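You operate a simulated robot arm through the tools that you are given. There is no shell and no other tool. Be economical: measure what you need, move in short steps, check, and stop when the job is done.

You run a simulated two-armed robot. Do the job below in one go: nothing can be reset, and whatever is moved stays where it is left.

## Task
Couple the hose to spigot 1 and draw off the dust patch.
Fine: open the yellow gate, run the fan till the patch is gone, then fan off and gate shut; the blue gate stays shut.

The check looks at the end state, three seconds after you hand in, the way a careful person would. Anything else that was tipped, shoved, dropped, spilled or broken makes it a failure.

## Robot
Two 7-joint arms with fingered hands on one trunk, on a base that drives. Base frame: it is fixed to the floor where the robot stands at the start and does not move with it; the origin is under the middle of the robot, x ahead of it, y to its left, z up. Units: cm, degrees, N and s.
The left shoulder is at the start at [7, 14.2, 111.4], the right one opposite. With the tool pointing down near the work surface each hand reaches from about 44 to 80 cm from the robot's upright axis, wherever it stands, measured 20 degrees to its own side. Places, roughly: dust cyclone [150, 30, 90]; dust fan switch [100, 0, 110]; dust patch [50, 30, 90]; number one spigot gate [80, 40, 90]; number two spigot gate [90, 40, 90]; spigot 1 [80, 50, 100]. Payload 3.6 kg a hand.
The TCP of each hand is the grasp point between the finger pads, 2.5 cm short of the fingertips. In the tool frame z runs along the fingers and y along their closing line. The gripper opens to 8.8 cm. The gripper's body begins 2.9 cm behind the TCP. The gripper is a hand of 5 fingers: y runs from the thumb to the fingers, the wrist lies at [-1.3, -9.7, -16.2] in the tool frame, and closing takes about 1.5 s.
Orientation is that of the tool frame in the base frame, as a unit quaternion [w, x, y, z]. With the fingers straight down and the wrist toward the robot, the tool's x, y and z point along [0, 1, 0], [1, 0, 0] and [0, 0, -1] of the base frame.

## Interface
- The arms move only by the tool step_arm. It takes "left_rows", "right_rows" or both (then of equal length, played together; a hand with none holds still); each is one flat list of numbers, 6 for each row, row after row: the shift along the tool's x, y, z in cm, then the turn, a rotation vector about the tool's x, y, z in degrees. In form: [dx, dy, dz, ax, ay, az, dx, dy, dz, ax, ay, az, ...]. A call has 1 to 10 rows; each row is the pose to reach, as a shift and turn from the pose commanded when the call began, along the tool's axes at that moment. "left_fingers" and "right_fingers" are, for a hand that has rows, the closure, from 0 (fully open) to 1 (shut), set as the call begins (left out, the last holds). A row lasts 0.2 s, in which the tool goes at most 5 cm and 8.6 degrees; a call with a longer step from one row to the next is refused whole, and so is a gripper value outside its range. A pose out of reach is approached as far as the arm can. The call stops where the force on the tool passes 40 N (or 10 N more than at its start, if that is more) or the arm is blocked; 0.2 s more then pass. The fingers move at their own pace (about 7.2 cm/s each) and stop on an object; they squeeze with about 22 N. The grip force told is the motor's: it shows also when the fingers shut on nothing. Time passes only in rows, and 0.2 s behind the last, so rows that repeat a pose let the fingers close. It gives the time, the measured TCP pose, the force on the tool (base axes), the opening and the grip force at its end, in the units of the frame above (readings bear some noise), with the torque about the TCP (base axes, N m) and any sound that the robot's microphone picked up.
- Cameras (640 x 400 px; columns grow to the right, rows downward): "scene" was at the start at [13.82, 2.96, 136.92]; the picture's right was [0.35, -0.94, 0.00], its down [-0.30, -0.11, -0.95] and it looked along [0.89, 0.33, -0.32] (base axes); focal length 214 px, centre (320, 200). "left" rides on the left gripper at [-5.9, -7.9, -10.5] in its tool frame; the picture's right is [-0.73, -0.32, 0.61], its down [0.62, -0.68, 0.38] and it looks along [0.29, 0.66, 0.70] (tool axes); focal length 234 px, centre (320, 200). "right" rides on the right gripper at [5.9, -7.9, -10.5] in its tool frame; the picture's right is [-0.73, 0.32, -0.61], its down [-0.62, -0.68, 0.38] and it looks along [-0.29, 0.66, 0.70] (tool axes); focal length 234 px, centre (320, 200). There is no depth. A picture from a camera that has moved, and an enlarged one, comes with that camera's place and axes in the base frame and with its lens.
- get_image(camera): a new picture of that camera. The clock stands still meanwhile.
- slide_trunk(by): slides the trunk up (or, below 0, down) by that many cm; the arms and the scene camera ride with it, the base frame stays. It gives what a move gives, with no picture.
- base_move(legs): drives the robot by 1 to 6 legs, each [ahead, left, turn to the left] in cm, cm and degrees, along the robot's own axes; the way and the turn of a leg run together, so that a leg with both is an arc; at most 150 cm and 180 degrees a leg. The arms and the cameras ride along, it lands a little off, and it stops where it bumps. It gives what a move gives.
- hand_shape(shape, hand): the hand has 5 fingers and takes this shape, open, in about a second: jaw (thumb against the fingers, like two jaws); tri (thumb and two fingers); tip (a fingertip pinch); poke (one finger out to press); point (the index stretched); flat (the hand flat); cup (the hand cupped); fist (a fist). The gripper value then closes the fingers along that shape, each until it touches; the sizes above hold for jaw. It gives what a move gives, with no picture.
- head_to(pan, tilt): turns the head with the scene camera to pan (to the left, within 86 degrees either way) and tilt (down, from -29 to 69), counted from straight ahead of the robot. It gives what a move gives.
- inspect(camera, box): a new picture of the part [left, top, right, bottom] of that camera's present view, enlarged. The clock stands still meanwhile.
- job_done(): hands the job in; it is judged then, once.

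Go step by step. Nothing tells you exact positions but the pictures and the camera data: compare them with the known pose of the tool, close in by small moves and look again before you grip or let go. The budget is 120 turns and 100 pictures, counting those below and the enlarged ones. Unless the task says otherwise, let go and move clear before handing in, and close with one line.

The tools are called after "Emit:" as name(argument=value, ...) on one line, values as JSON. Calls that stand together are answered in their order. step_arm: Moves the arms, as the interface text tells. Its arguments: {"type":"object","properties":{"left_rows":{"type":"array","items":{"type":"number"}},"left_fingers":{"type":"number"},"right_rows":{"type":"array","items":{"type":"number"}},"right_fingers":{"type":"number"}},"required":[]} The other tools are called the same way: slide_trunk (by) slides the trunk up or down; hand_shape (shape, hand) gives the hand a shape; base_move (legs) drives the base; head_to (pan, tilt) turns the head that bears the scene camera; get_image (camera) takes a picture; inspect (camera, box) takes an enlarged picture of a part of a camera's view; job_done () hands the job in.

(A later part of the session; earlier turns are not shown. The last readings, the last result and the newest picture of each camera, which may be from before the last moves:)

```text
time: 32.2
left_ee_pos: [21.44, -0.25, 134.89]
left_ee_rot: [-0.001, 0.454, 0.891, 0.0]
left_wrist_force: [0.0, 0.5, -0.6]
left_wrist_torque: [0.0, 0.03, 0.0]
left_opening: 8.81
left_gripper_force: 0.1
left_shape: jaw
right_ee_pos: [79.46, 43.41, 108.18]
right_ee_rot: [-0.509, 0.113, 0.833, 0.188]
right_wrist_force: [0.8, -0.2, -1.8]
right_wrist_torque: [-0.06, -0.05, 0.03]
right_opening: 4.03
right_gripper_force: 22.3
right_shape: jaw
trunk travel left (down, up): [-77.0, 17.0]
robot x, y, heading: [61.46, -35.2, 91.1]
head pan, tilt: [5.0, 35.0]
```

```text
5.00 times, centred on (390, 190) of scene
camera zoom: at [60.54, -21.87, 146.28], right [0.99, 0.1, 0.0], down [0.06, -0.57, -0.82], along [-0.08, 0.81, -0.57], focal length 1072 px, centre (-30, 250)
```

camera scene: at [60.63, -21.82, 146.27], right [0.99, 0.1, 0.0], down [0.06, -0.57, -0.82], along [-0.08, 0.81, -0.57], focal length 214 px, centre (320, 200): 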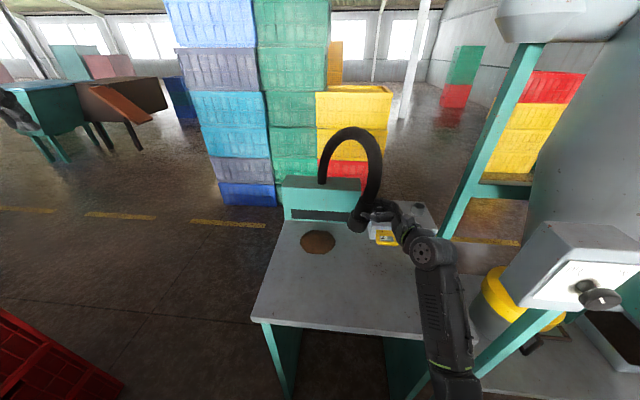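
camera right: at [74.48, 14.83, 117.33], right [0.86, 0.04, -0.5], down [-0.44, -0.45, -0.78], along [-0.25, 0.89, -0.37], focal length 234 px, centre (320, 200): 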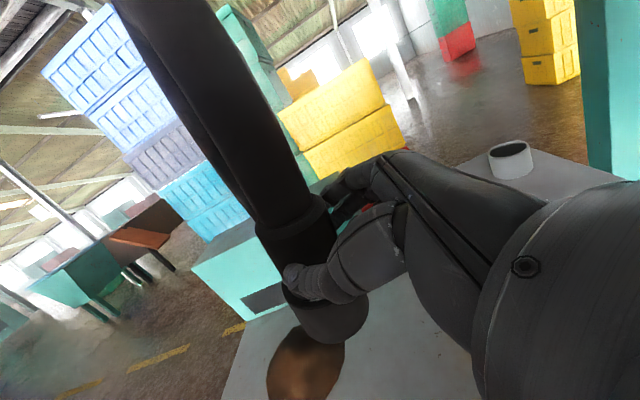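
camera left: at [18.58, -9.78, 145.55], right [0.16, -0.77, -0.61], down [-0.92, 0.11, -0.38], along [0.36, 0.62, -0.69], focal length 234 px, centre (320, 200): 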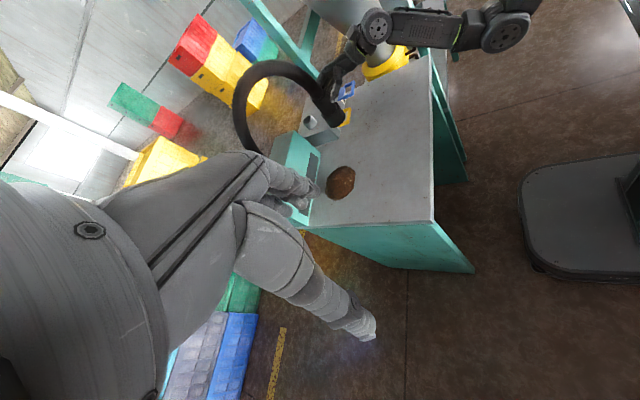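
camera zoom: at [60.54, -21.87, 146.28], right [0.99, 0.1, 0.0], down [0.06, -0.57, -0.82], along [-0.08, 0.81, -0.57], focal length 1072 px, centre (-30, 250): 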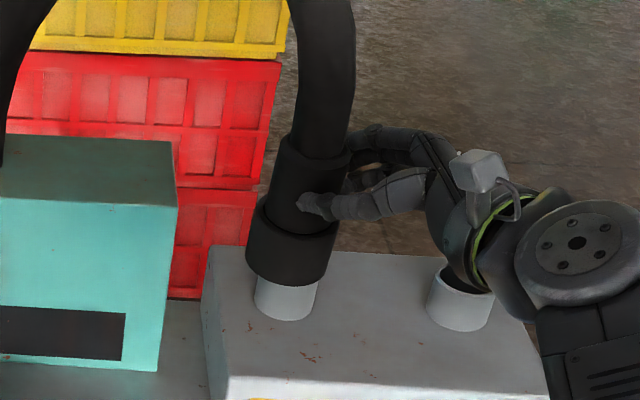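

The cuff sits right at the spigot's mouth and centred in both views. I press it down further, in small steps.

Emit:
step_arm(right_rows=[-0.44, -0.1, 0.21, 0, 0, 0, -0.89, -0.2, 0.42, 0, 0, 0, -1.33, -0.29, 0.63, 0, 0, 0, -1.78, -0.39, 0.83, 0, 0, 0, -2.22, -0.49, 1.04, 0, 0, 0, -2.66, -0.59, 1.25, 0, 0, 0, -2.66, -0.59, 1.25, 0, 0, 0])

Emit:
inspect(camera="left", box=[280, 60, 360, 140])

Emit:
inspect(camera="scene", box=[350, 150, 430, 230])

```text
time: 33.8
left_ee_pos: [21.27, -1.0, 135.08]
left_ee_rot: [-0.003, 0.454, 0.891, 0.005]
left_wrist_force: [0.4, -0.5, 0.1]
left_wrist_torque: [0.02, -0.02, -0.01]
left_opening: 8.76
left_gripper_force: 0.1
left_shape: jaw
right_ee_pos: [79.4, 42.84, 105.72]
right_ee_rot: [-0.507, 0.111, 0.833, 0.191]
right_wrist_force: [-3.0, -4.8, 19.7]
right_wrist_torque: [0.58, 0.14, 0.14]
right_opening: 4.0
right_gripper_force: 21.7
right_shape: jaw
trunk travel left (down, up): [-77.0, 17.0]
robot x, y, heading: [61.82, -35.32, 91.0]
head pan, tilt: [5.0, 35.0]
```

```text
5.00 times, centred on (320, 100) of left
camera zoom: at [18.34, -10.49, 145.62], right [0.17, -0.77, -0.61], down [-0.92, 0.11, -0.38], along [0.36, 0.63, -0.69], focal length 1171 px, centre (320, 700)
```

zoom: 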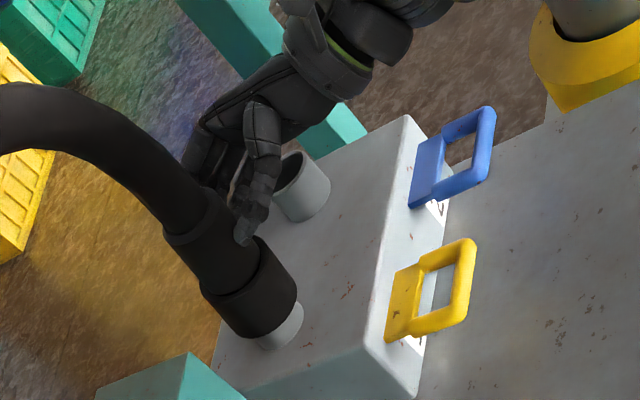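

```text
5.00 times, centred on (390, 190) of scene
camera zoom: at [60.36, -22.63, 146.36], right [0.99, 0.1, 0.0], down [0.06, -0.57, -0.82], along [-0.08, 0.82, -0.57], focal length 1072 px, centre (-30, 250)
```

zoom: 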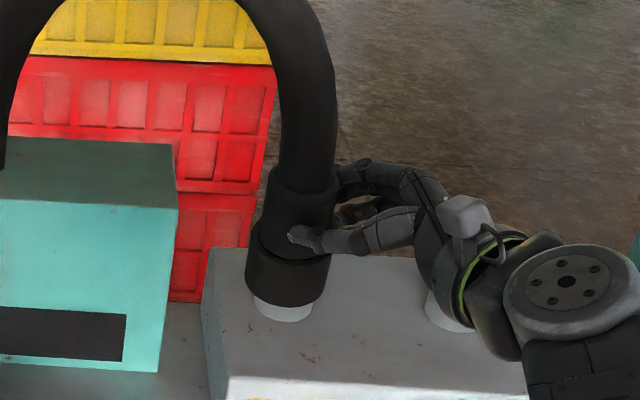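

The cuff is sliding onto the spigot at about 20 N, and the torque says the contact is at the cuff. I press down a little more.

Emit:
step_arm(right_rows=[-0.44, 0.1, 0.31, 0, 0, 0, -0.89, 0.2, 0.62, 0, 0, 0, -1.33, 0.1, 0.83, 0, 0, 0, -1.78, 0, 1.0, 0, 0, 0, -1.78, 0, 1, 0, 0, 0])

Emit:
inspect(camera="left", box=[280, 60, 360, 140])

Emit:
inspect(camera="scene", box=[350, 150, 430, 230])

```text
time: 35.0
left_ee_pos: [21.65, -0.39, 135.04]
left_ee_rot: [-0.002, 0.454, 0.891, 0.001]
left_wrist_force: [-0.3, 0.4, 0.4]
left_wrist_torque: [0.0, 0.01, -0.04]
left_opening: 8.79
left_gripper_force: 0.1
left_shape: jaw
right_ee_pos: [79.56, 43.8, 103.13]
right_ee_rot: [-0.508, 0.114, 0.833, 0.188]
right_wrist_force: [4.5, 1.5, 6.9]
right_wrist_torque: [0.05, -0.05, -0.11]
right_opening: 4.04
right_gripper_force: 22.3
right_shape: jaw
trunk travel left (down, up): [-77.0, 17.0]
robot x, y, heading: [61.16, -35.27, 90.8]
head pan, tilt: [5.0, 35.0]
```

```text
5.00 times, centred on (320, 100) of left
camera zoom: at [18.66, -9.79, 145.57], right [0.16, -0.77, -0.61], down [-0.92, 0.11, -0.38], along [0.36, 0.62, -0.69], focal length 1171 px, centre (320, 700)
```

zoom: 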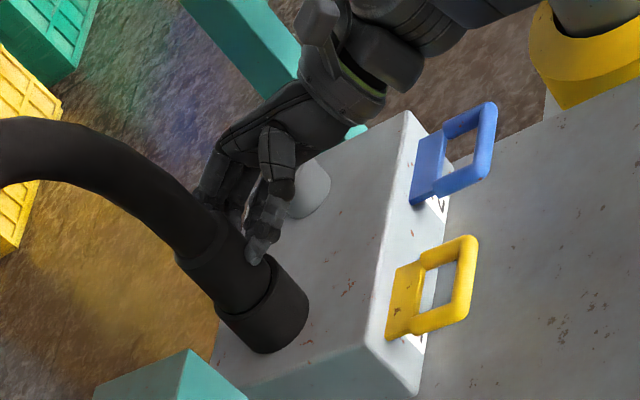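

```text
5.00 times, centred on (390, 190) of scene
camera zoom: at [60.68, -21.94, 146.27], right [0.99, 0.1, 0.0], down [0.06, -0.57, -0.82], along [-0.08, 0.81, -0.57], focal length 1072 px, centre (-30, 250)
```

zoom: 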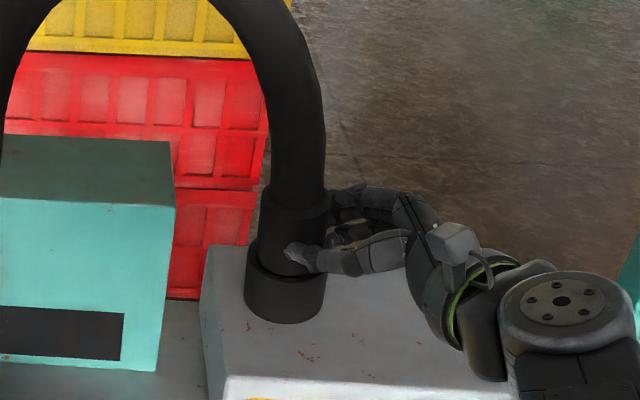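

The collar fully covers the spigot down to the block, so it is seated. I open the hand, wait, and check that it stays.

Emit:
step_arm(right_rows=[0, 0, 0, 0, 0, 0, 0, 0, 0, 0, 0, 0, 0, 0, 0, 0, 0, 0, 0, 0, 0, 0, 0, 0, 0, 0, 0, 0, 0, 0, 0, 0, 0, 0, 0, 0, 0, 0, 0, 0, 0, 0], right_fingers=0)

Emit:
inspect(camera="scene", box=[350, 150, 430, 230])

```text
time: 36.6
left_ee_pos: [21.5, -0.22, 135.0]
left_ee_rot: [-0.003, 0.453, 0.891, 0.001]
left_wrist_force: [0.4, 0.8, 0.6]
left_wrist_torque: [0.02, 0.02, -0.03]
left_opening: 8.8
left_gripper_force: 0.1
left_shape: jaw
right_ee_pos: [79.57, 43.85, 103.13]
right_ee_rot: [-0.507, 0.114, 0.834, 0.188]
right_wrist_force: [0.1, -0.7, 1.1]
right_wrist_torque: [-0.01, -0.01, 0.01]
right_opening: 8.78
right_gripper_force: 0.1
right_shape: jaw
trunk travel left (down, up): [-77.0, 17.0]
robot x, y, heading: [61.49, -35.63, 90.9]
head pan, tilt: [5.0, 35.0]
```

```text
5.00 times, centred on (390, 190) of scene
camera zoom: at [60.53, -21.9, 146.28], right [0.99, 0.1, 0.0], down [0.06, -0.57, -0.82], along [-0.08, 0.81, -0.57], focal length 1072 px, centre (-30, 250)
```

zoom: 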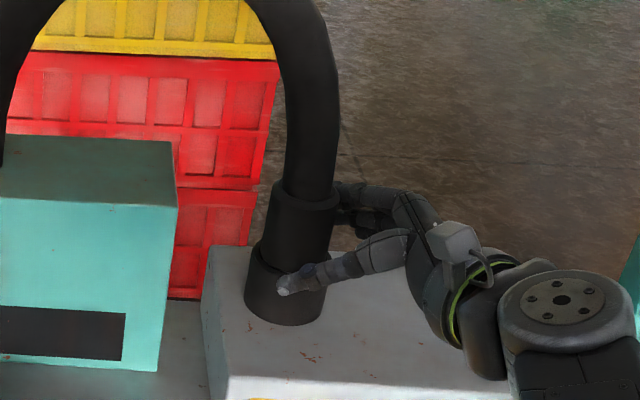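

The cuff stays put after release. I back the hand out along its fingers.

Emit:
step_arm(right_rows=[0, 0, -2, 0, 0, 0, 0, 0, -4, 0, 0, 0, 0, 0, -6, 0, 0, 0, 0, 0, -8, 0, 0, 0, 0, 0, -10, 0, 0, 0, 0, 0, -12, 0, 0, 0, 0, -5, -12, 0, 0, 0, 0, -10, -12, 0, 0, 0])

Emit:
get_image(camera="scene")

Emit:
inspect(camera="left", box=[260, 20, 420, 160])

```text
time: 38.4
left_ee_pos: [21.69, -0.47, 135.15]
left_ee_rot: [-0.002, 0.454, 0.891, 0.002]
left_wrist_force: [-0.5, -0.1, -0.7]
left_wrist_torque: [0.04, -0.01, -0.01]
left_opening: 8.79
left_gripper_force: 0.0
left_shape: jaw
right_ee_pos: [85.47, 29.22, 106.25]
right_ee_rot: [-0.507, 0.115, 0.833, 0.189]
right_wrist_force: [-1.0, 0.2, 0.0]
right_wrist_torque: [0.01, -0.03, -0.02]
right_opening: 8.81
right_gripper_force: 0.1
right_shape: jaw
trunk travel left (down, up): [-77.0, 17.0]
robot x, y, heading: [61.52, -35.8, 90.9]
head pan, tilt: [5.0, 35.0]
```

```text
58 pictures are left
camera scene: at [60.66, -22.18, 146.31], right [0.99, 0.1, 0.0], down [0.06, -0.57, -0.82], along [-0.08, 0.82, -0.57], focal length 214 px, centre (320, 200)
```

scene: 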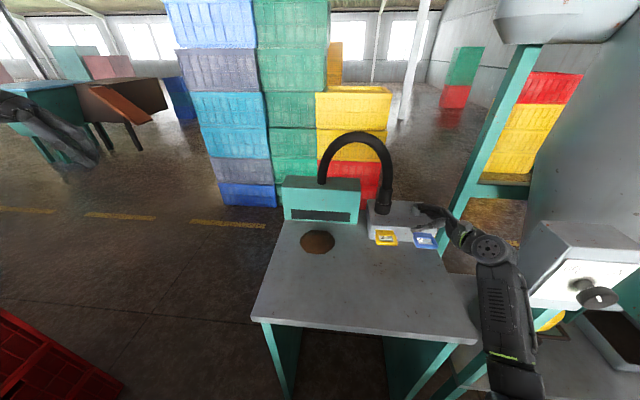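

```text
2.86 times, centred on (340, 90) of left
camera zoom: at [18.65, -9.99, 145.61], right [0.16, -0.77, -0.61], down [-0.92, 0.11, -0.38], along [0.36, 0.62, -0.69], focal length 669 px, centre (263, 514)
```

zoom: 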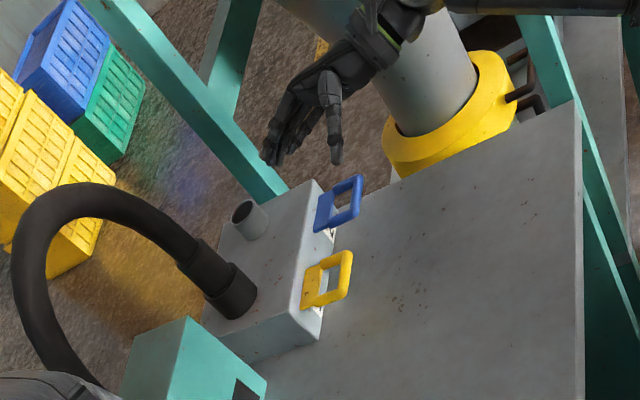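

The hose is coupled. Next is the yellow gate, so I zoom in on its handle.

Emit:
inspect(camera="scene", box=[355, 215, 445, 265])

Emit:
inspect(camera="left", box=[320, 70, 370, 120])

```text
7.11 times, centred on (400, 240) of scene
camera zoom: at [60.66, -22.18, 146.31], right [0.99, 0.1, 0.0], down [0.06, -0.57, -0.82], along [-0.08, 0.82, -0.57], focal length 1525 px, centre (-249, -84)
```

zoom: 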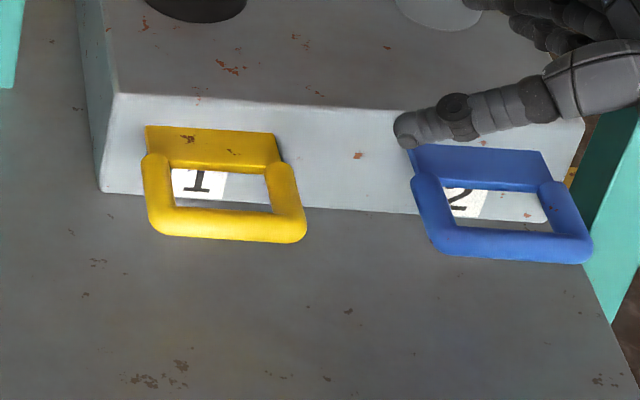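

```text
8.00 times, centred on (345, 95) of left
camera zoom: at [18.65, -9.99, 145.61], right [0.16, -0.77, -0.61], down [-0.92, 0.11, -0.38], along [0.36, 0.62, -0.69], focal length 1873 px, centre (120, 1040)
```

zoom: 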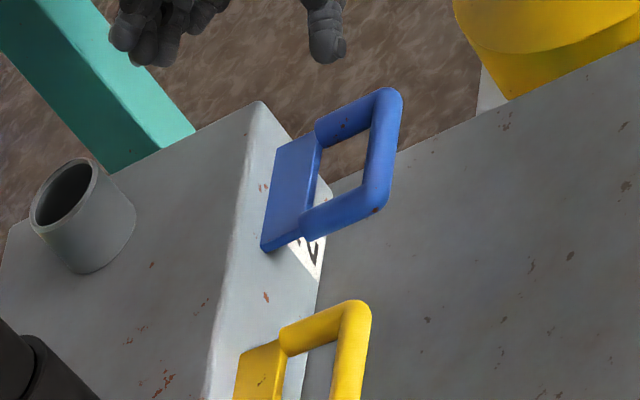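

The handle's outer bar is at about (78,31,93), along x, with a hole behind it. I raise the right hand, turn it fingers-down above the handle, and give it the fingertip-pinch shape.

Emit:
step_arm(right_rows=[1.49, -0.34, -0.12, 2.52, -6.83, -1.53, 2.98, -0.68, -0.23, 5.04, -13.7, -3.07, 4.47, -1.02, -0.35, 7.57, -20.5, -4.6, 5.96, -1.36, -0.47, 10.1, -27.3, -6.13, 7.44, -1.7, -0.58, 12.6, -34.2, -7.67, 8.93, -2.04, -0.7, 15.1, -41, -9.2, 10.4, -2.38, -0.82, 17.7, -47.8, -10.7, 11.9, -2.72, -0.93, 20.2, -54.7, -12.3, 13.4, -3.06, -1.05, 22.7, -61.5, -13.8, 13.4, -3.06, -1.05, 22.7, -61.5, -13.8])

Emit:
hand_shape(shape="tip", hand="right")

Emit:
get_image(camera="right")

Emit:
inspect(camera="scene", box=[320, 120, 480, 260])

Emit:
inspect(camera="left", box=[280, 20, 420, 140])

```text
time: 40.6
left_ee_pos: [21.54, -0.31, 135.09]
left_ee_rot: [-0.001, 0.454, 0.891, 0.001]
left_wrist_force: [0.6, -0.2, 0.3]
left_wrist_torque: [0.03, 0.04, -0.02]
left_opening: 8.78
left_gripper_force: 0.1
left_shape: jaw
right_ee_pos: [79.04, 26.22, 117.84]
right_ee_rot: [-0.001, 0.0, 1.0, 0.001]
right_wrist_force: [-0.5, -0.2, 0.7]
right_wrist_torque: [0.02, 0.0, -0.03]
right_opening: 8.77
right_gripper_force: 0.1
right_shape: jaw
trunk travel left (down, up): [-77.0, 17.0]
robot x, y, heading: [61.32, -35.32, 90.8]
head pan, tilt: [5.0, 35.0]
```

```text
time: 41.5
left_ee_pos: [21.49, -0.24, 135.0]
left_ee_rot: [-0.002, 0.454, 0.891, 0.0]
left_wrist_force: [0.4, -0.1, -0.7]
left_wrist_torque: [-0.03, 0.0, 0.01]
left_opening: 8.77
left_gripper_force: 0.0
left_shape: jaw
right_ee_pos: [78.77, 26.54, 117.82]
right_ee_rot: [-0.001, 0.0, 1.0, 0.001]
right_wrist_force: [0.4, -0.3, -1.0]
right_wrist_torque: [0.03, 0.02, -0.01]
right_opening: 8.8
right_gripper_force: 0.0
right_shape: tip
trunk travel left (down, up): [-77.0, 17.0]
robot x, y, heading: [61.55, -35.24, 91.0]
head pan, tilt: [5.0, 35.0]
```

```text
54 pictures are left
camera right: at [73.02, 18.58, 128.31], right [0.73, 0.32, 0.61], down [0.62, -0.68, -0.39], along [0.29, 0.66, -0.69], focal length 234 px, centre (320, 200)
```

right: 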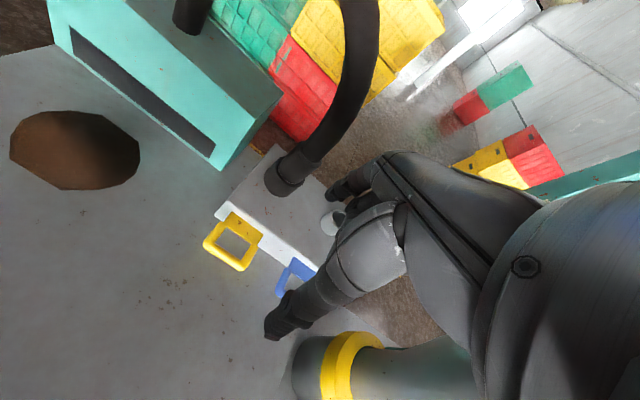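

```text
2.86 times, centred on (400, 190) of scene
camera zoom: at [60.53, -21.9, 146.28], right [0.99, 0.1, 0.0], down [0.06, -0.57, -0.82], along [-0.08, 0.81, -0.57], focal length 613 px, centre (91, 229)
```

zoom: 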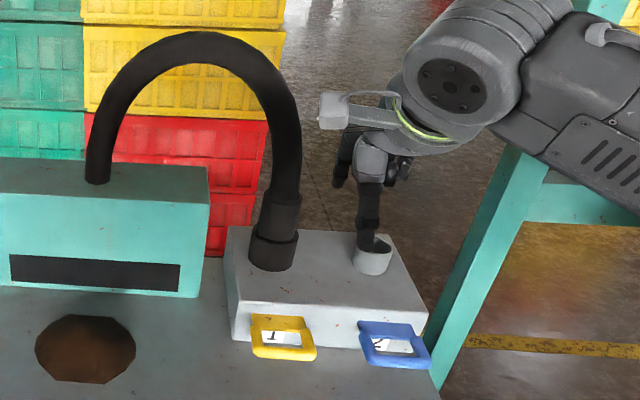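

```text
3.33 times, centred on (350, 80) of left
camera zoom: at [18.51, -9.76, 145.53], right [0.17, -0.77, -0.61], down [-0.92, 0.1, -0.38], along [0.36, 0.62, -0.69], focal length 781 px, centre (220, 600)
```

zoom: 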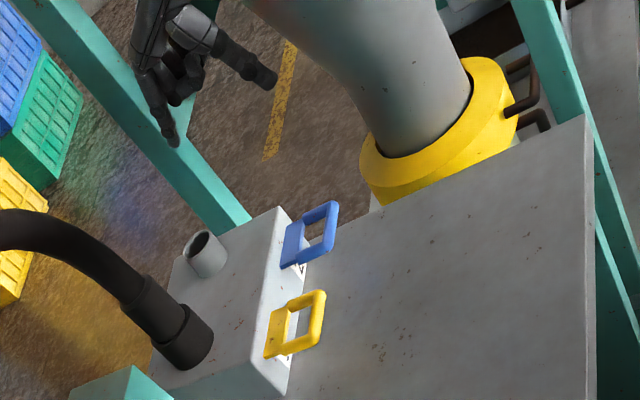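

The index tip and thumb tip sit about ±4.8 cm around the TCP, as expected. A third view confirms the bar at (78,31,93), with the hole's centre at y≈33.8. I half-close the pinch and come down above the bar.

Emit:
step_arm(right_rows=[0.25, 1.3, 2.5, 0, 0, 0, 0.5, 2.7, 5, 0, 0, 0, 0.75, 4, 7.5, 0, 0, 0, 1, 5.4, 10, 0, 0, 0, 1, 5.4, 12, 0, 0, 0, 1, 5.4, 14, 0, 0, 0, 1, 5.4, 14, 0, 0, 0], right_fingers=0.5)

Emit:
get_image(camera="right")

Emit:
inspect(camera="scene", box=[340, 170, 460, 270])

Emit:
inspect(camera="left", box=[300, 40, 400, 130])

```text
time: 43.1
left_ee_pos: [21.47, -0.29, 134.98]
left_ee_rot: [-0.002, 0.454, 0.891, 0.001]
left_wrist_force: [0.3, -0.1, -0.2]
left_wrist_torque: [0.03, 0.0, 0.01]
left_opening: 8.78
left_gripper_force: 0.0
left_shape: jaw
right_ee_pos: [77.91, 31.83, 103.83]
right_ee_rot: [-0.001, 0.0, 1.0, 0.001]
right_wrist_force: [-0.6, 0.0, 0.3]
right_wrist_torque: [0.02, 0.02, 0.0]
right_opening: 4.45
right_gripper_force: 0.1
right_shape: tip
trunk travel left (down, up): [-77.0, 17.0]
robot x, y, heading: [61.1, -35.38, 91.1]
head pan, tilt: [5.0, 35.0]
```

```text
51 pictures are left
camera right: at [72.02, 23.98, 114.28], right [0.73, 0.32, 0.61], down [0.62, -0.68, -0.39], along [0.29, 0.66, -0.69], focal length 234 px, centre (320, 200)
```

right: 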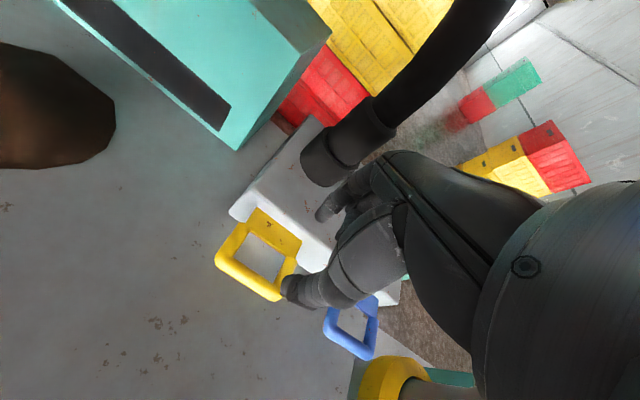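

```text
4.00 times, centred on (400, 220) of scene
camera zoom: at [60.51, -21.89, 146.28], right [0.99, 0.1, 0.0], down [0.06, -0.57, -0.82], along [-0.08, 0.81, -0.57], focal length 858 px, centre (0, 120)
```

zoom: 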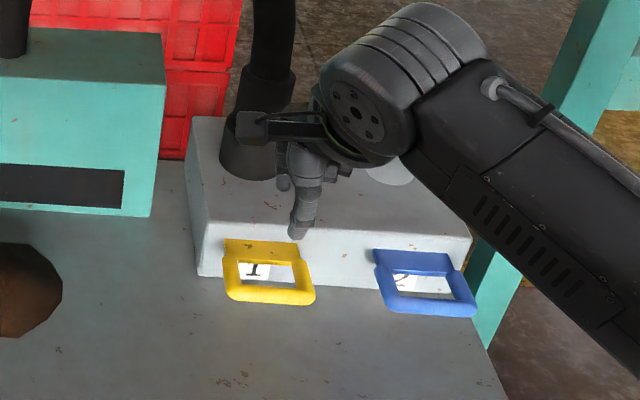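

```text
4.44 times, centred on (350, 85) of left
camera zoom: at [18.49, -9.74, 145.52], right [0.17, -0.78, -0.61], down [-0.92, 0.1, -0.38], along [0.36, 0.62, -0.69], focal length 1041 px, centre (187, 711)
```

zoom: 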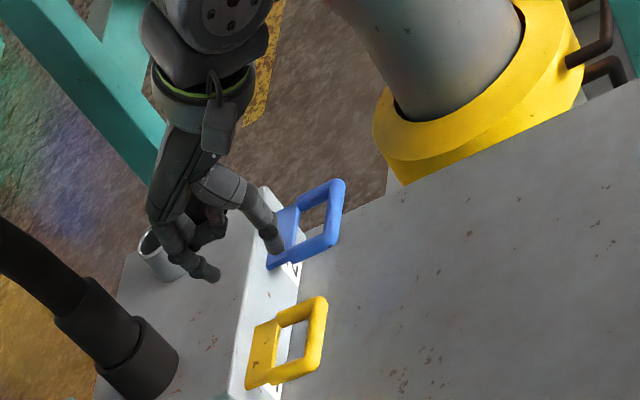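

The thumb and index straddle the bar line in x. I zoom in to be sure the curled fingers will clear the block and handle on the way down.

Emit:
inspect(camera="left", box=[325, 65, 365, 105])

Emit:
inspect(camera="scene", box=[390, 195, 440, 240])

```text
10.00 times, centred on (345, 85) of left
camera zoom: at [18.49, -9.74, 145.52], right [0.17, -0.78, -0.61], down [-0.92, 0.1, -0.38], along [0.36, 0.62, -0.69], focal length 2342 px, centre (70, 1350)
```

zoom: 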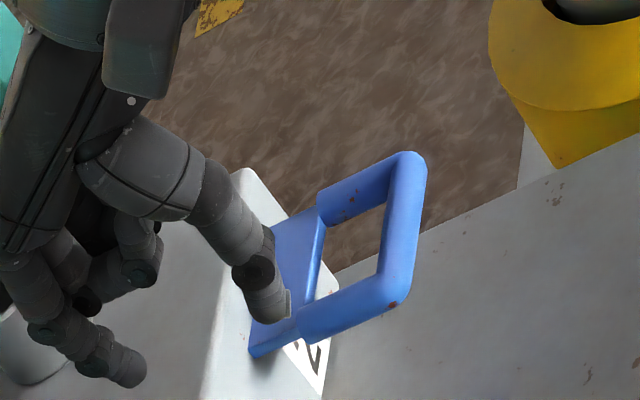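

```text
8.89 times, centred on (415, 218) of scene
camera zoom: at [60.51, -21.89, 146.28], right [0.99, 0.1, 0.0], down [0.06, -0.57, -0.82], along [-0.08, 0.81, -0.57], focal length 1906 px, centre (-524, 44)
```

zoom: 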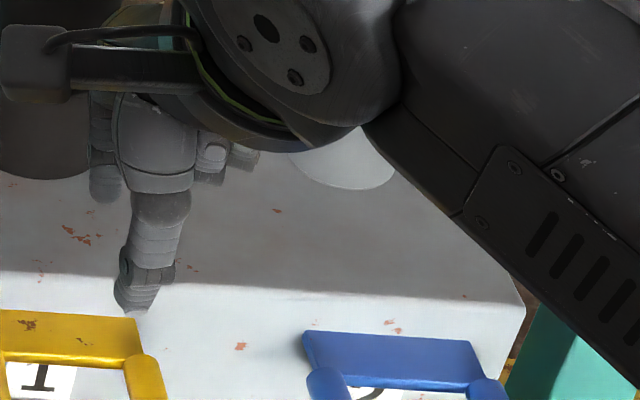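

The curled fingers hang almost as low as the index and would strike the loop's side bar. I raise the hand and try the one-finger poke shape, to hook the loop with the index alone.

Emit:
step_arm(right_rows=[0, 0, -3, 0, 0, 0, 0, 0, -6, 0, 0, 0, 0, 0, -8, 0, 0, 0], right_fingers=0)

Emit:
hand_shape(shape="poke", hand="right")

Emit:
get_image(camera="right")

Emit:
inspect(camera="left", box=[310, 40, 390, 120])

Emit:
inspect(camera="scene", box=[360, 150, 460, 250])

```text
time: 43.9
left_ee_pos: [21.57, -0.33, 134.96]
left_ee_rot: [-0.002, 0.454, 0.891, 0.001]
left_wrist_force: [-0.7, 0.8, 0.2]
left_wrist_torque: [-0.03, -0.02, -0.03]
left_opening: 8.79
left_gripper_force: 0.1
left_shape: jaw
right_ee_pos: [77.87, 31.67, 111.91]
right_ee_rot: [-0.002, 0.0, 1.0, 0.001]
right_wrist_force: [0.0, -0.2, -0.1]
right_wrist_torque: [0.01, -0.03, -0.01]
right_opening: 8.77
right_gripper_force: 0.0
right_shape: tip
trunk travel left (down, up): [-77.0, 17.0]
robot x, y, heading: [61.81, -35.42, 90.8]
head pan, tilt: [5.0, 35.0]
```

```text
time: 44.8
left_ee_pos: [21.56, -0.28, 135.03]
left_ee_rot: [-0.002, 0.453, 0.891, 0.001]
left_wrist_force: [0.2, 0.4, -0.5]
left_wrist_torque: [0.02, 0.02, 0.0]
left_opening: 8.82
left_gripper_force: 0.1
left_shape: jaw
right_ee_pos: [77.96, 31.69, 111.9]
right_ee_rot: [-0.001, 0.001, 1.0, 0.0]
right_wrist_force: [0.5, -0.1, 0.0]
right_wrist_torque: [-0.01, 0.03, -0.02]
right_opening: 0.01
right_gripper_force: 0.1
right_shape: poke
trunk travel left (down, up): [-77.0, 17.0]
robot x, y, heading: [61.26, -35.68, 90.9]
head pan, tilt: [5.0, 35.0]
```

```text
46 pictures are left
camera right: at [72.08, 23.88, 122.31], right [0.73, 0.32, 0.61], down [0.62, -0.68, -0.39], along [0.29, 0.66, -0.69], focal length 234 px, centre (320, 200)
```

right: 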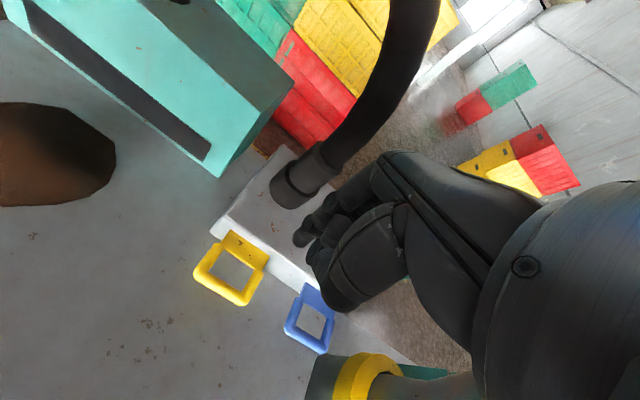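

```text
5.00 times, centred on (350, 80) of left
camera zoom: at [18.51, -9.76, 145.53], right [0.17, -0.77, -0.61], down [-0.92, 0.1, -0.38], along [0.36, 0.62, -0.69], focal length 1171 px, centre (170, 800)
```

zoom: 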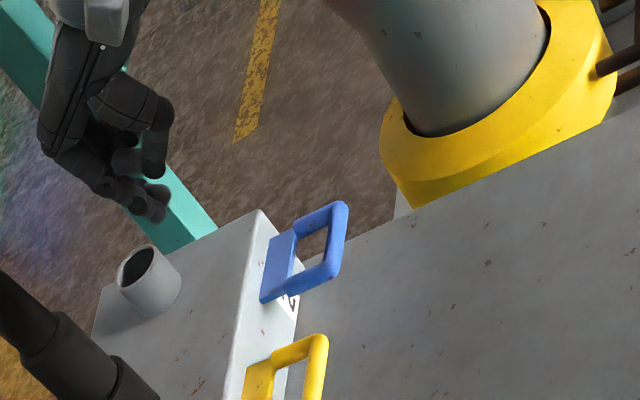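

```text
4.00 times, centred on (410, 200) of scene
camera zoom: at [60.54, -21.9, 146.28], right [0.99, 0.1, 0.0], down [0.06, -0.57, -0.82], along [-0.08, 0.81, -0.57], focal length 858 px, centre (-40, 200)
```

zoom: 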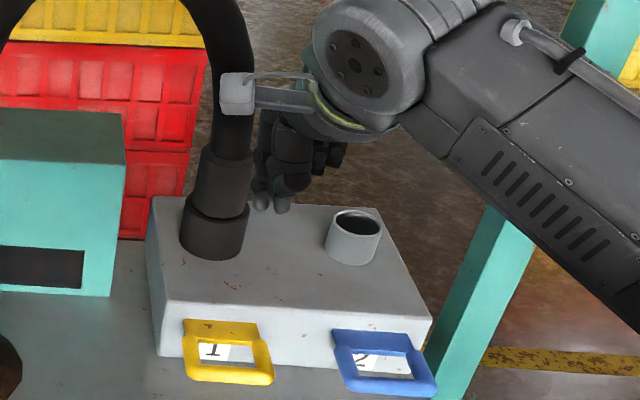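

The poke shape doesn't reach far beyond the knuckles. I try the "point" shape.

Emit:
hand_shape(shape="point", hand="right")

Emit:
get_image(camera="right")

Emit:
inspect(camera="left", box=[310, 40, 390, 120])

Emit:
inspect(camera="scene", box=[360, 150, 460, 250])

```text
time: 45.7
left_ee_pos: [21.48, -0.21, 135.05]
left_ee_rot: [-0.002, 0.454, 0.891, 0.001]
left_wrist_force: [0.2, 0.6, -1.2]
left_wrist_torque: [0.0, -0.01, 0.03]
left_opening: 8.79
left_gripper_force: 0.1
left_shape: jaw
right_ee_pos: [77.98, 31.68, 111.81]
right_ee_rot: [-0.002, 0.0, 1.0, 0.001]
right_wrist_force: [-1.0, 0.5, 0.4]
right_wrist_torque: [0.0, 0.04, 0.0]
right_opening: 0.01
right_gripper_force: 0.1
right_shape: point
trunk travel left (down, up): [-77.0, 17.0]
robot x, y, heading: [61.42, -35.5, 90.9]
head pan, tilt: [5.0, 35.0]
```

```text
43 pictures are left
camera right: at [72.08, 23.88, 122.31], right [0.73, 0.32, 0.61], down [0.62, -0.68, -0.39], along [0.29, 0.66, -0.69], focal length 234 px, centre (320, 200)
```

right: 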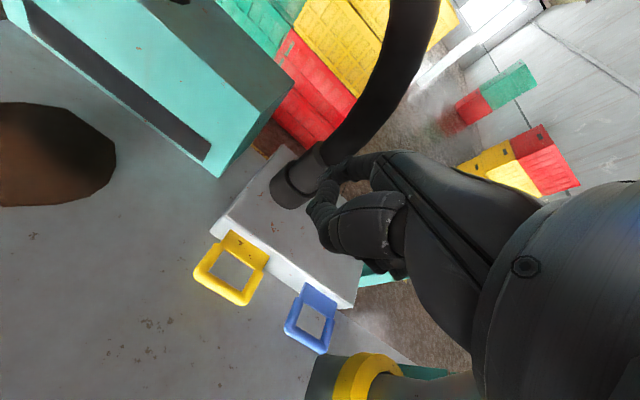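

```text
5.00 times, centred on (350, 80) of left
camera zoom: at [18.51, -9.76, 145.53], right [0.17, -0.77, -0.61], down [-0.92, 0.1, -0.38], along [0.36, 0.62, -0.69], focal length 1171 px, centre (170, 800)
```

zoom: 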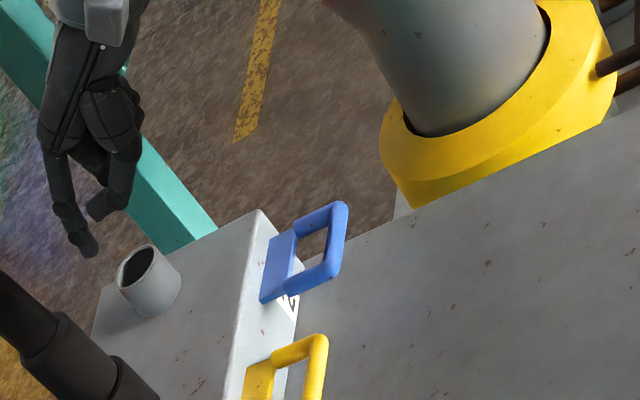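

```text
4.00 times, centred on (410, 200) of scene
camera zoom: at [60.54, -21.91, 146.28], right [0.99, 0.1, 0.0], down [0.06, -0.57, -0.82], along [-0.08, 0.81, -0.57], focal length 858 px, centre (-40, 200)
```

zoom: 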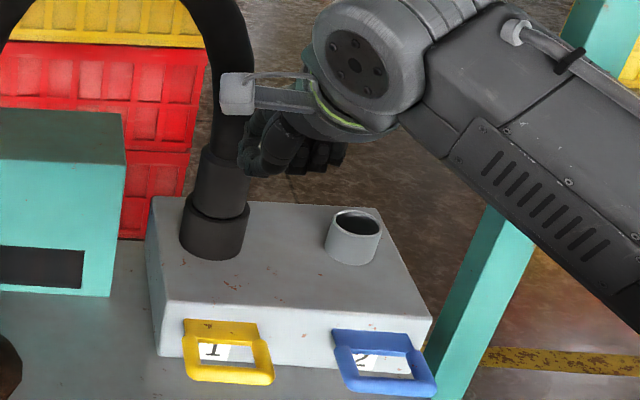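

In the point shape the index is stretched with the others tucked up. I measure the index and thumb tips more closely.

Emit:
inspect(camera="left", box=[312, 50, 352, 100])

Emit:
inspect(camera="right", box=[270, 130, 430, 250])

Emit:
inspect(camera="scene", box=[410, 160, 460, 205])

```text
8.00 times, centred on (332, 75) of left
camera zoom: at [18.51, -9.76, 145.53], right [0.17, -0.77, -0.61], down [-0.92, 0.1, -0.38], along [0.36, 0.62, -0.69], focal length 1873 px, centre (224, 1200)
```

zoom: 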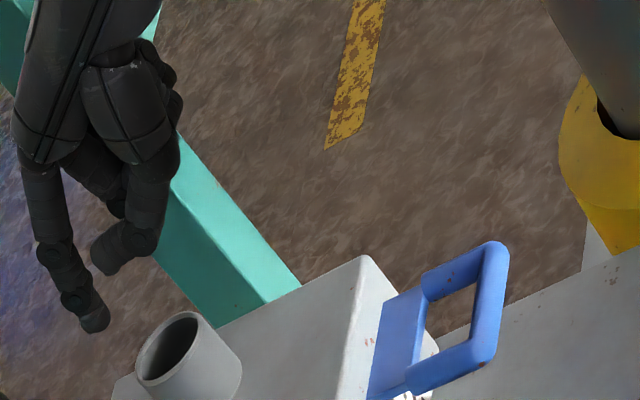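

```text
3.33 times, centred on (350, 190) of right
camera zoom: at [72.08, 23.88, 122.31], right [0.73, 0.32, 0.61], down [0.62, -0.68, -0.39], along [0.29, 0.66, -0.69], focal length 781 px, centre (220, 233)
```

zoom: 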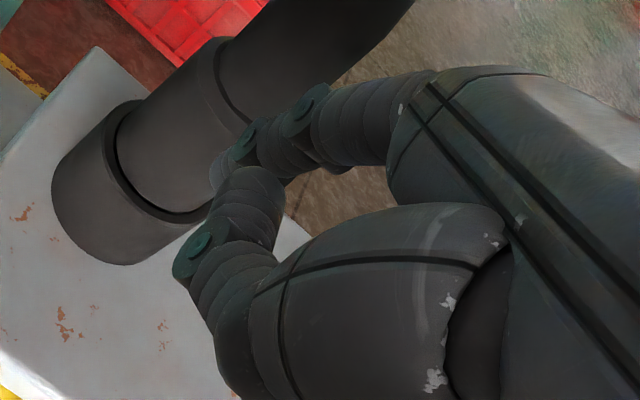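

```text
8.89 times, centred on (435, 182) of scene
camera zoom: at [60.54, -21.91, 146.28], right [0.99, 0.1, 0.0], down [0.06, -0.57, -0.82], along [-0.08, 0.81, -0.57], focal length 1906 px, centre (-702, 356)
```

zoom: 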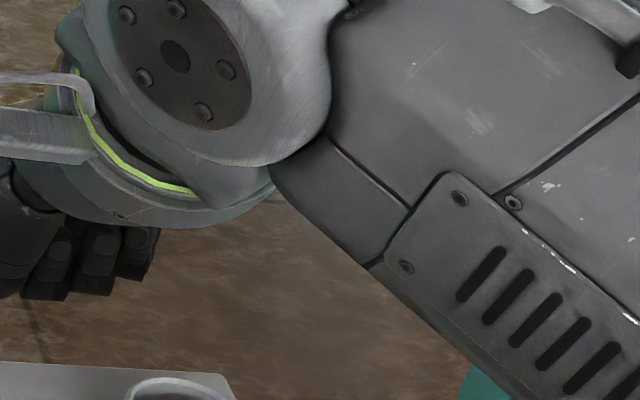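

The index runs along the hand's axis, about 31° forward of the tool axis. I pitch the hand 33° so the index points straight down, and bring its tip above the yellow loop's hole.

Emit:
step_arm(right_rows=[-0.4, -0.2, 1, 8, 0, 0, -0.8, -0.5, 2, 16, 0, 0, -1.2, -0.8, 3, 24, 0, 0, -1.7, -1, 4, 33, 0, 0, -1.7, -1, 4, 33, 0, 0])

Emit:
get_image(camera="right")

Emit:
inspect(camera="left", box=[310, 50, 380, 120])

Emit:
inspect(camera="scene", box=[360, 170, 440, 250])

```text
refused: row 4 steps farther than a row can; nothing moved
```

```text
37 pictures are left
camera right: at [72.08, 23.88, 122.31], right [0.73, 0.32, 0.61], down [0.62, -0.68, -0.39], along [0.29, 0.66, -0.69], focal length 234 px, centre (320, 200)
```

right: 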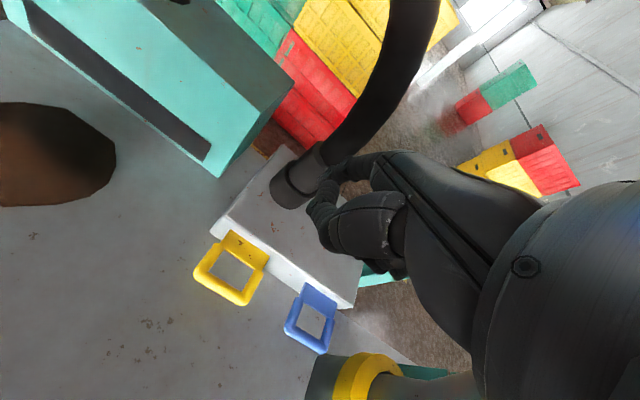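

```text
5.71 times, centred on (345, 85) of left
camera zoom: at [18.51, -9.76, 145.53], right [0.17, -0.77, -0.61], down [-0.92, 0.1, -0.38], along [0.36, 0.62, -0.69], focal length 1338 px, centre (177, 857)
```

zoom: 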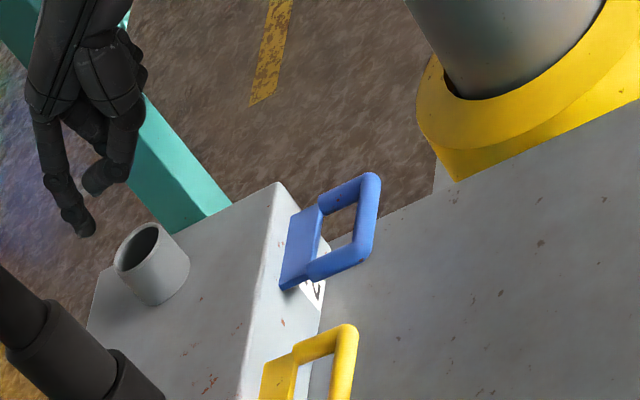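

```text
5.00 times, centred on (400, 210) of scene
camera zoom: at [60.54, -21.91, 146.28], right [0.99, 0.1, 0.0], down [0.06, -0.57, -0.82], along [-0.08, 0.81, -0.57], focal length 1072 px, centre (-80, 150)
```

zoom: 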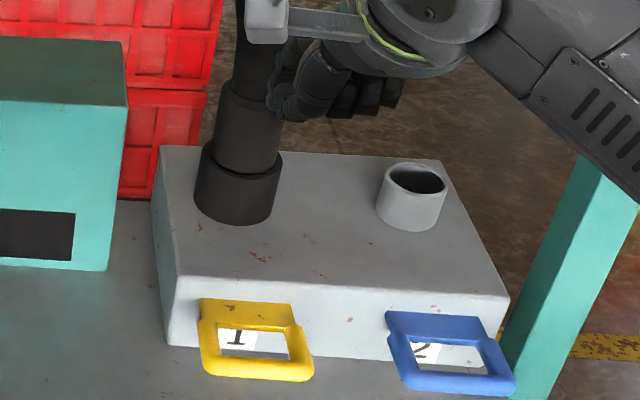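

One row turned too far. I repeat with smaller turns.

Emit:
step_arm(right_rows=[-0.4, -0.2, 1, 7, 0, 0, -0.8, -0.5, 2, 14, 0, 0, -1.2, -0.8, 3, 21, 0, 0, -1.7, -1, 4, 28, 0, 0, -1.7, -1, 4, 33, 0, 0, -1.7, -1, 4, 33, 0, 0])

Emit:
inspect(camera="left", box=[310, 50, 380, 120])

Emit:
inspect(camera="scene", box=[360, 170, 440, 250])

```text
time: 47.1
left_ee_pos: [21.52, -0.4, 135.0]
left_ee_rot: [-0.002, 0.454, 0.891, 0.001]
left_wrist_force: [-0.8, -0.6, -0.1]
left_wrist_torque: [0.03, 0.04, 0.04]
left_opening: 8.79
left_gripper_force: 0.0
left_shape: jaw
right_ee_pos: [79.69, 30.82, 107.9]
right_ee_rot: [-0.001, 0.0, 0.96, -0.281]
right_wrist_force: [-0.5, -0.5, 0.1]
right_wrist_torque: [-0.01, -0.02, 0.01]
right_opening: 0.0
right_gripper_force: 0.1
right_shape: point
trunk travel left (down, up): [-77.0, 17.0]
robot x, y, heading: [61.54, -35.48, 91.1]
head pan, tilt: [5.0, 35.0]
```

```text
5.71 times, centred on (345, 85) of left
camera zoom: at [18.58, -9.79, 145.56], right [0.16, -0.77, -0.61], down [-0.92, 0.11, -0.38], along [0.36, 0.62, -0.69], focal length 1338 px, centre (177, 857)
```

zoom: 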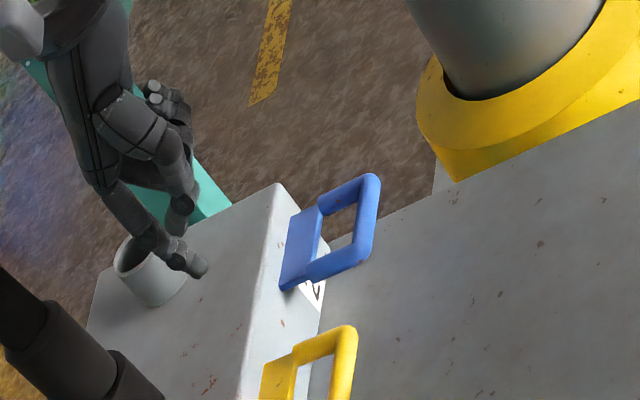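

```text
5.00 times, centred on (400, 210) of scene
camera zoom: at [60.6, -21.94, 146.29], right [0.99, 0.1, 0.0], down [0.06, -0.57, -0.82], along [-0.08, 0.81, -0.57], focal length 1072 px, centre (-80, 150)
```

zoom: 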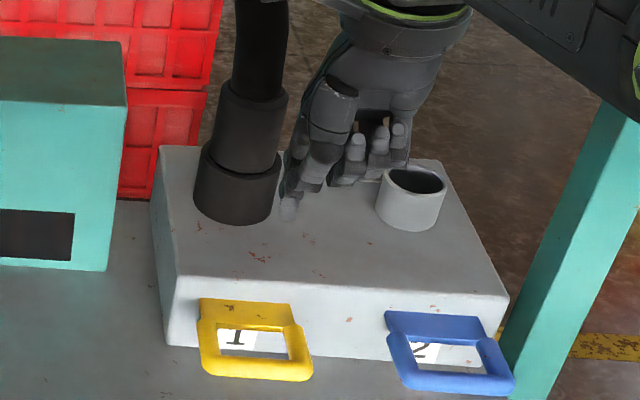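

The index now points down well clear of the other fingers, its tip at about (79,34.4,103.3). I bring it 7 cm lower, just above the hole, and check.

Emit:
step_arm(right_rows=[0.2, 0.9, 2.2, 0, 0, 0, 0.5, 1.8, 4.4, 0, 0, 0, 0.7, 2.77, 6.54, 0, 0, 0, 0.7, 2.77, 6.54, 0, 0, 0])

Emit:
inspect(camera="left", box=[320, 70, 370, 120])

Emit:
inspect(camera="scene", box=[370, 190, 430, 250])

```text
time: 48.1
left_ee_pos: [21.46, -0.24, 134.89]
left_ee_rot: [-0.001, 0.455, 0.891, 0.002]
left_wrist_force: [-0.9, -0.4, 0.2]
left_wrist_torque: [0.01, -0.02, 0.03]
left_opening: 8.76
left_gripper_force: 0.0
left_shape: jaw
right_ee_pos: [78.91, 29.66, 100.86]
right_ee_rot: [-0.001, -0.001, 0.959, -0.284]
right_wrist_force: [0.1, 0.5, 0.2]
right_wrist_torque: [0.02, 0.03, -0.04]
right_opening: 0.0
right_gripper_force: 0.0
right_shape: point
trunk travel left (down, up): [-77.0, 17.0]
robot x, y, heading: [61.93, -35.48, 91.1]
head pan, tilt: [5.0, 35.0]
```

```text
8.00 times, centred on (345, 95) of left
camera zoom: at [18.47, -9.77, 145.52], right [0.17, -0.77, -0.61], down [-0.92, 0.1, -0.38], along [0.36, 0.62, -0.69], focal length 1873 px, centre (120, 1040)
```

zoom: 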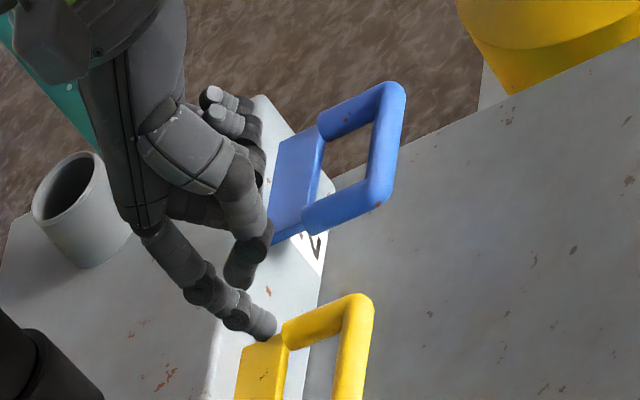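

```text
6.67 times, centred on (400, 220) of scene
camera zoom: at [60.5, -21.91, 146.28], right [0.99, 0.1, 0.0], down [0.06, -0.57, -0.82], along [-0.08, 0.81, -0.57], focal length 1430 px, centre (-213, 67)
```

zoom: 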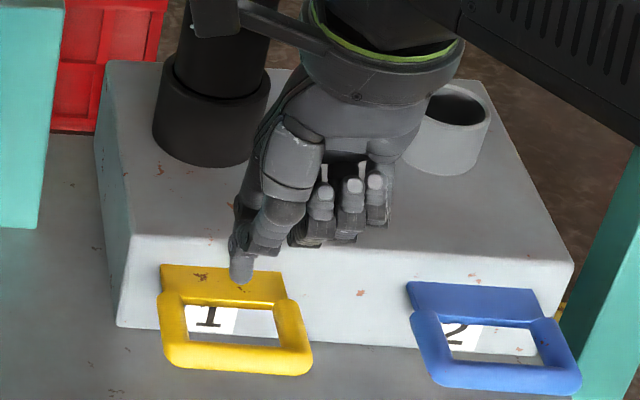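

The tip is at about (77.9,33.9,96.5) and the hole's centre at (78.3,33.1,93). I go down into the hole with that small correction.

Emit:
step_arm(right_rows=[-0.3, -0.5, 0.3, 0, 0, 0, -0.3, 0.1, 1.2, 0, 0, 0, -0.3, 0.7, 2.2, 0, 0, 0, -0.3, 1.3, 3.2, 0, 0, 0, -0.3, 1.98, 4.2, 0, 0, 0, -0.3, 1.98, 4.2, 0, 0, 0])

Emit:
inspect(camera="left", box=[325, 80, 375, 130])

Emit:
inspect(camera="scene", box=[370, 200, 430, 260])

```text
time: 49.5
left_ee_pos: [21.44, -0.31, 135.06]
left_ee_rot: [-0.001, 0.454, 0.891, 0.0]
left_wrist_force: [1.2, -0.1, 0.3]
left_wrist_torque: [0.02, -0.01, 0.03]
left_opening: 8.8
left_gripper_force: 0.2
left_shape: jaw
right_ee_pos: [79.24, 28.95, 96.28]
right_ee_rot: [0.0, 0.0, 0.959, -0.283]
right_wrist_force: [-0.6, -0.5, 0.0]
right_wrist_torque: [0.03, 0.02, -0.01]
right_opening: 0.0
right_gripper_force: 0.0
right_shape: point
trunk travel left (down, up): [-77.0, 17.0]
robot x, y, heading: [61.43, -35.45, 91.0]
head pan, tilt: [5.0, 35.0]
```

```text
8.00 times, centred on (350, 105) of left
camera zoom: at [18.51, -9.77, 145.53], right [0.17, -0.77, -0.61], down [-0.92, 0.1, -0.38], along [0.36, 0.62, -0.69], focal length 1873 px, centre (80, 960)
```

zoom: 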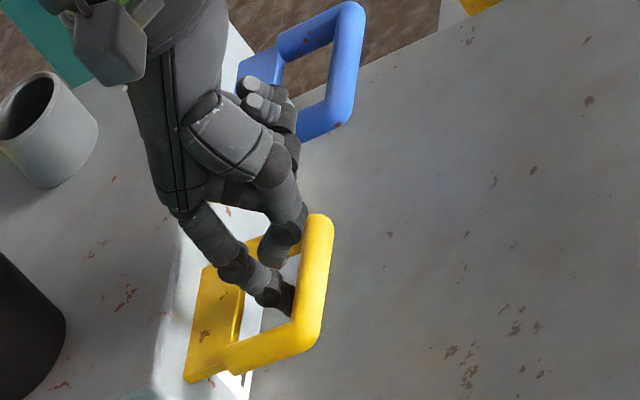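

```text
6.67 times, centred on (400, 230) of scene
camera zoom: at [60.53, -21.92, 146.28], right [0.99, 0.1, 0.0], down [0.06, -0.57, -0.82], along [-0.08, 0.81, -0.57], focal length 1430 px, centre (-213, 0)
```

zoom: 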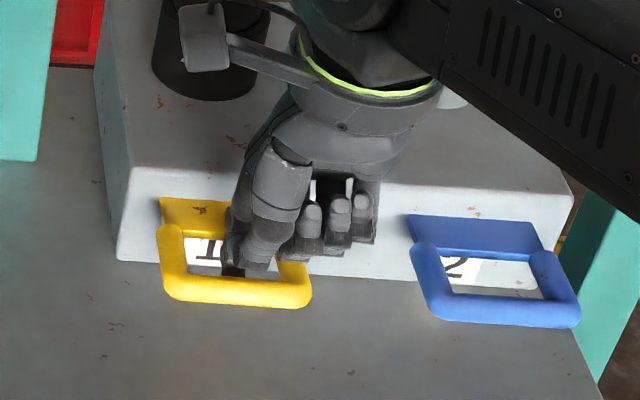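

The index is inside the loop with no force on it. I pull straight toward me.

Emit:
step_arm(right_rows=[0, -0.5, 0.32, 0, 0, 0, 0, -1.01, 0.65, 0, 0, 0, 0, -1.52, 0.97, 0, 0, 0, 0, -2.02, 1.3, 0, 0, 0, 0, -2.53, 1.62, 0, 0, 0, 0, -3.03, 1.94, 0, 0, 0, 0, -3.54, 2.27, 0, 0, 0, 0, -4.04, 2.59, 0, 0, 0, 0, -4.55, 2.92, 0, 0, 0, 0, -5.05, 3.24, 0, 0, 0])

Emit:
inspect(camera="left", box=[315, 60, 395, 140])

```text
time: 51.7
left_ee_pos: [21.47, -0.2, 134.96]
left_ee_rot: [-0.001, 0.454, 0.891, 0.0]
left_wrist_force: [-0.4, -0.4, 0.4]
left_wrist_torque: [0.0, 0.01, -0.02]
left_opening: 8.77
left_gripper_force: 0.0
left_shape: jaw
right_ee_pos: [79.12, 22.98, 96.35]
right_ee_rot: [-0.001, -0.001, 0.959, -0.283]
right_wrist_force: [-0.5, 2.9, -0.9]
right_wrist_torque: [0.04, -0.02, -0.03]
right_opening: 0.02
right_gripper_force: 0.0
right_shape: point
trunk travel left (down, up): [-77.0, 17.0]
robot x, y, heading: [61.38, -35.69, 90.8]
head pan, tilt: [5.0, 35.0]
```

```text
5.00 times, centred on (355, 100) of left
camera zoom: at [18.54, -9.7, 145.52], right [0.17, -0.78, -0.61], down [-0.92, 0.1, -0.38], along [0.36, 0.62, -0.69], focal length 1171 px, centre (145, 700)
```

zoom: 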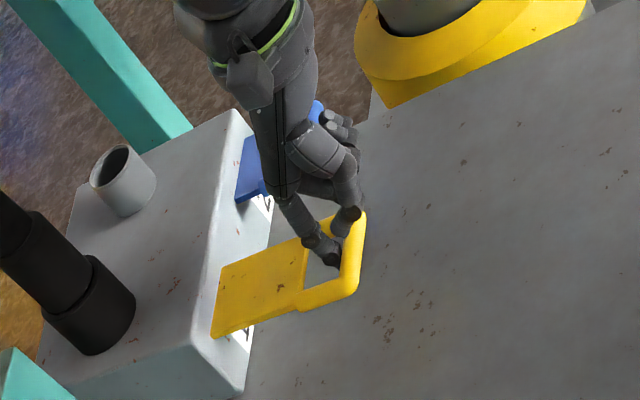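

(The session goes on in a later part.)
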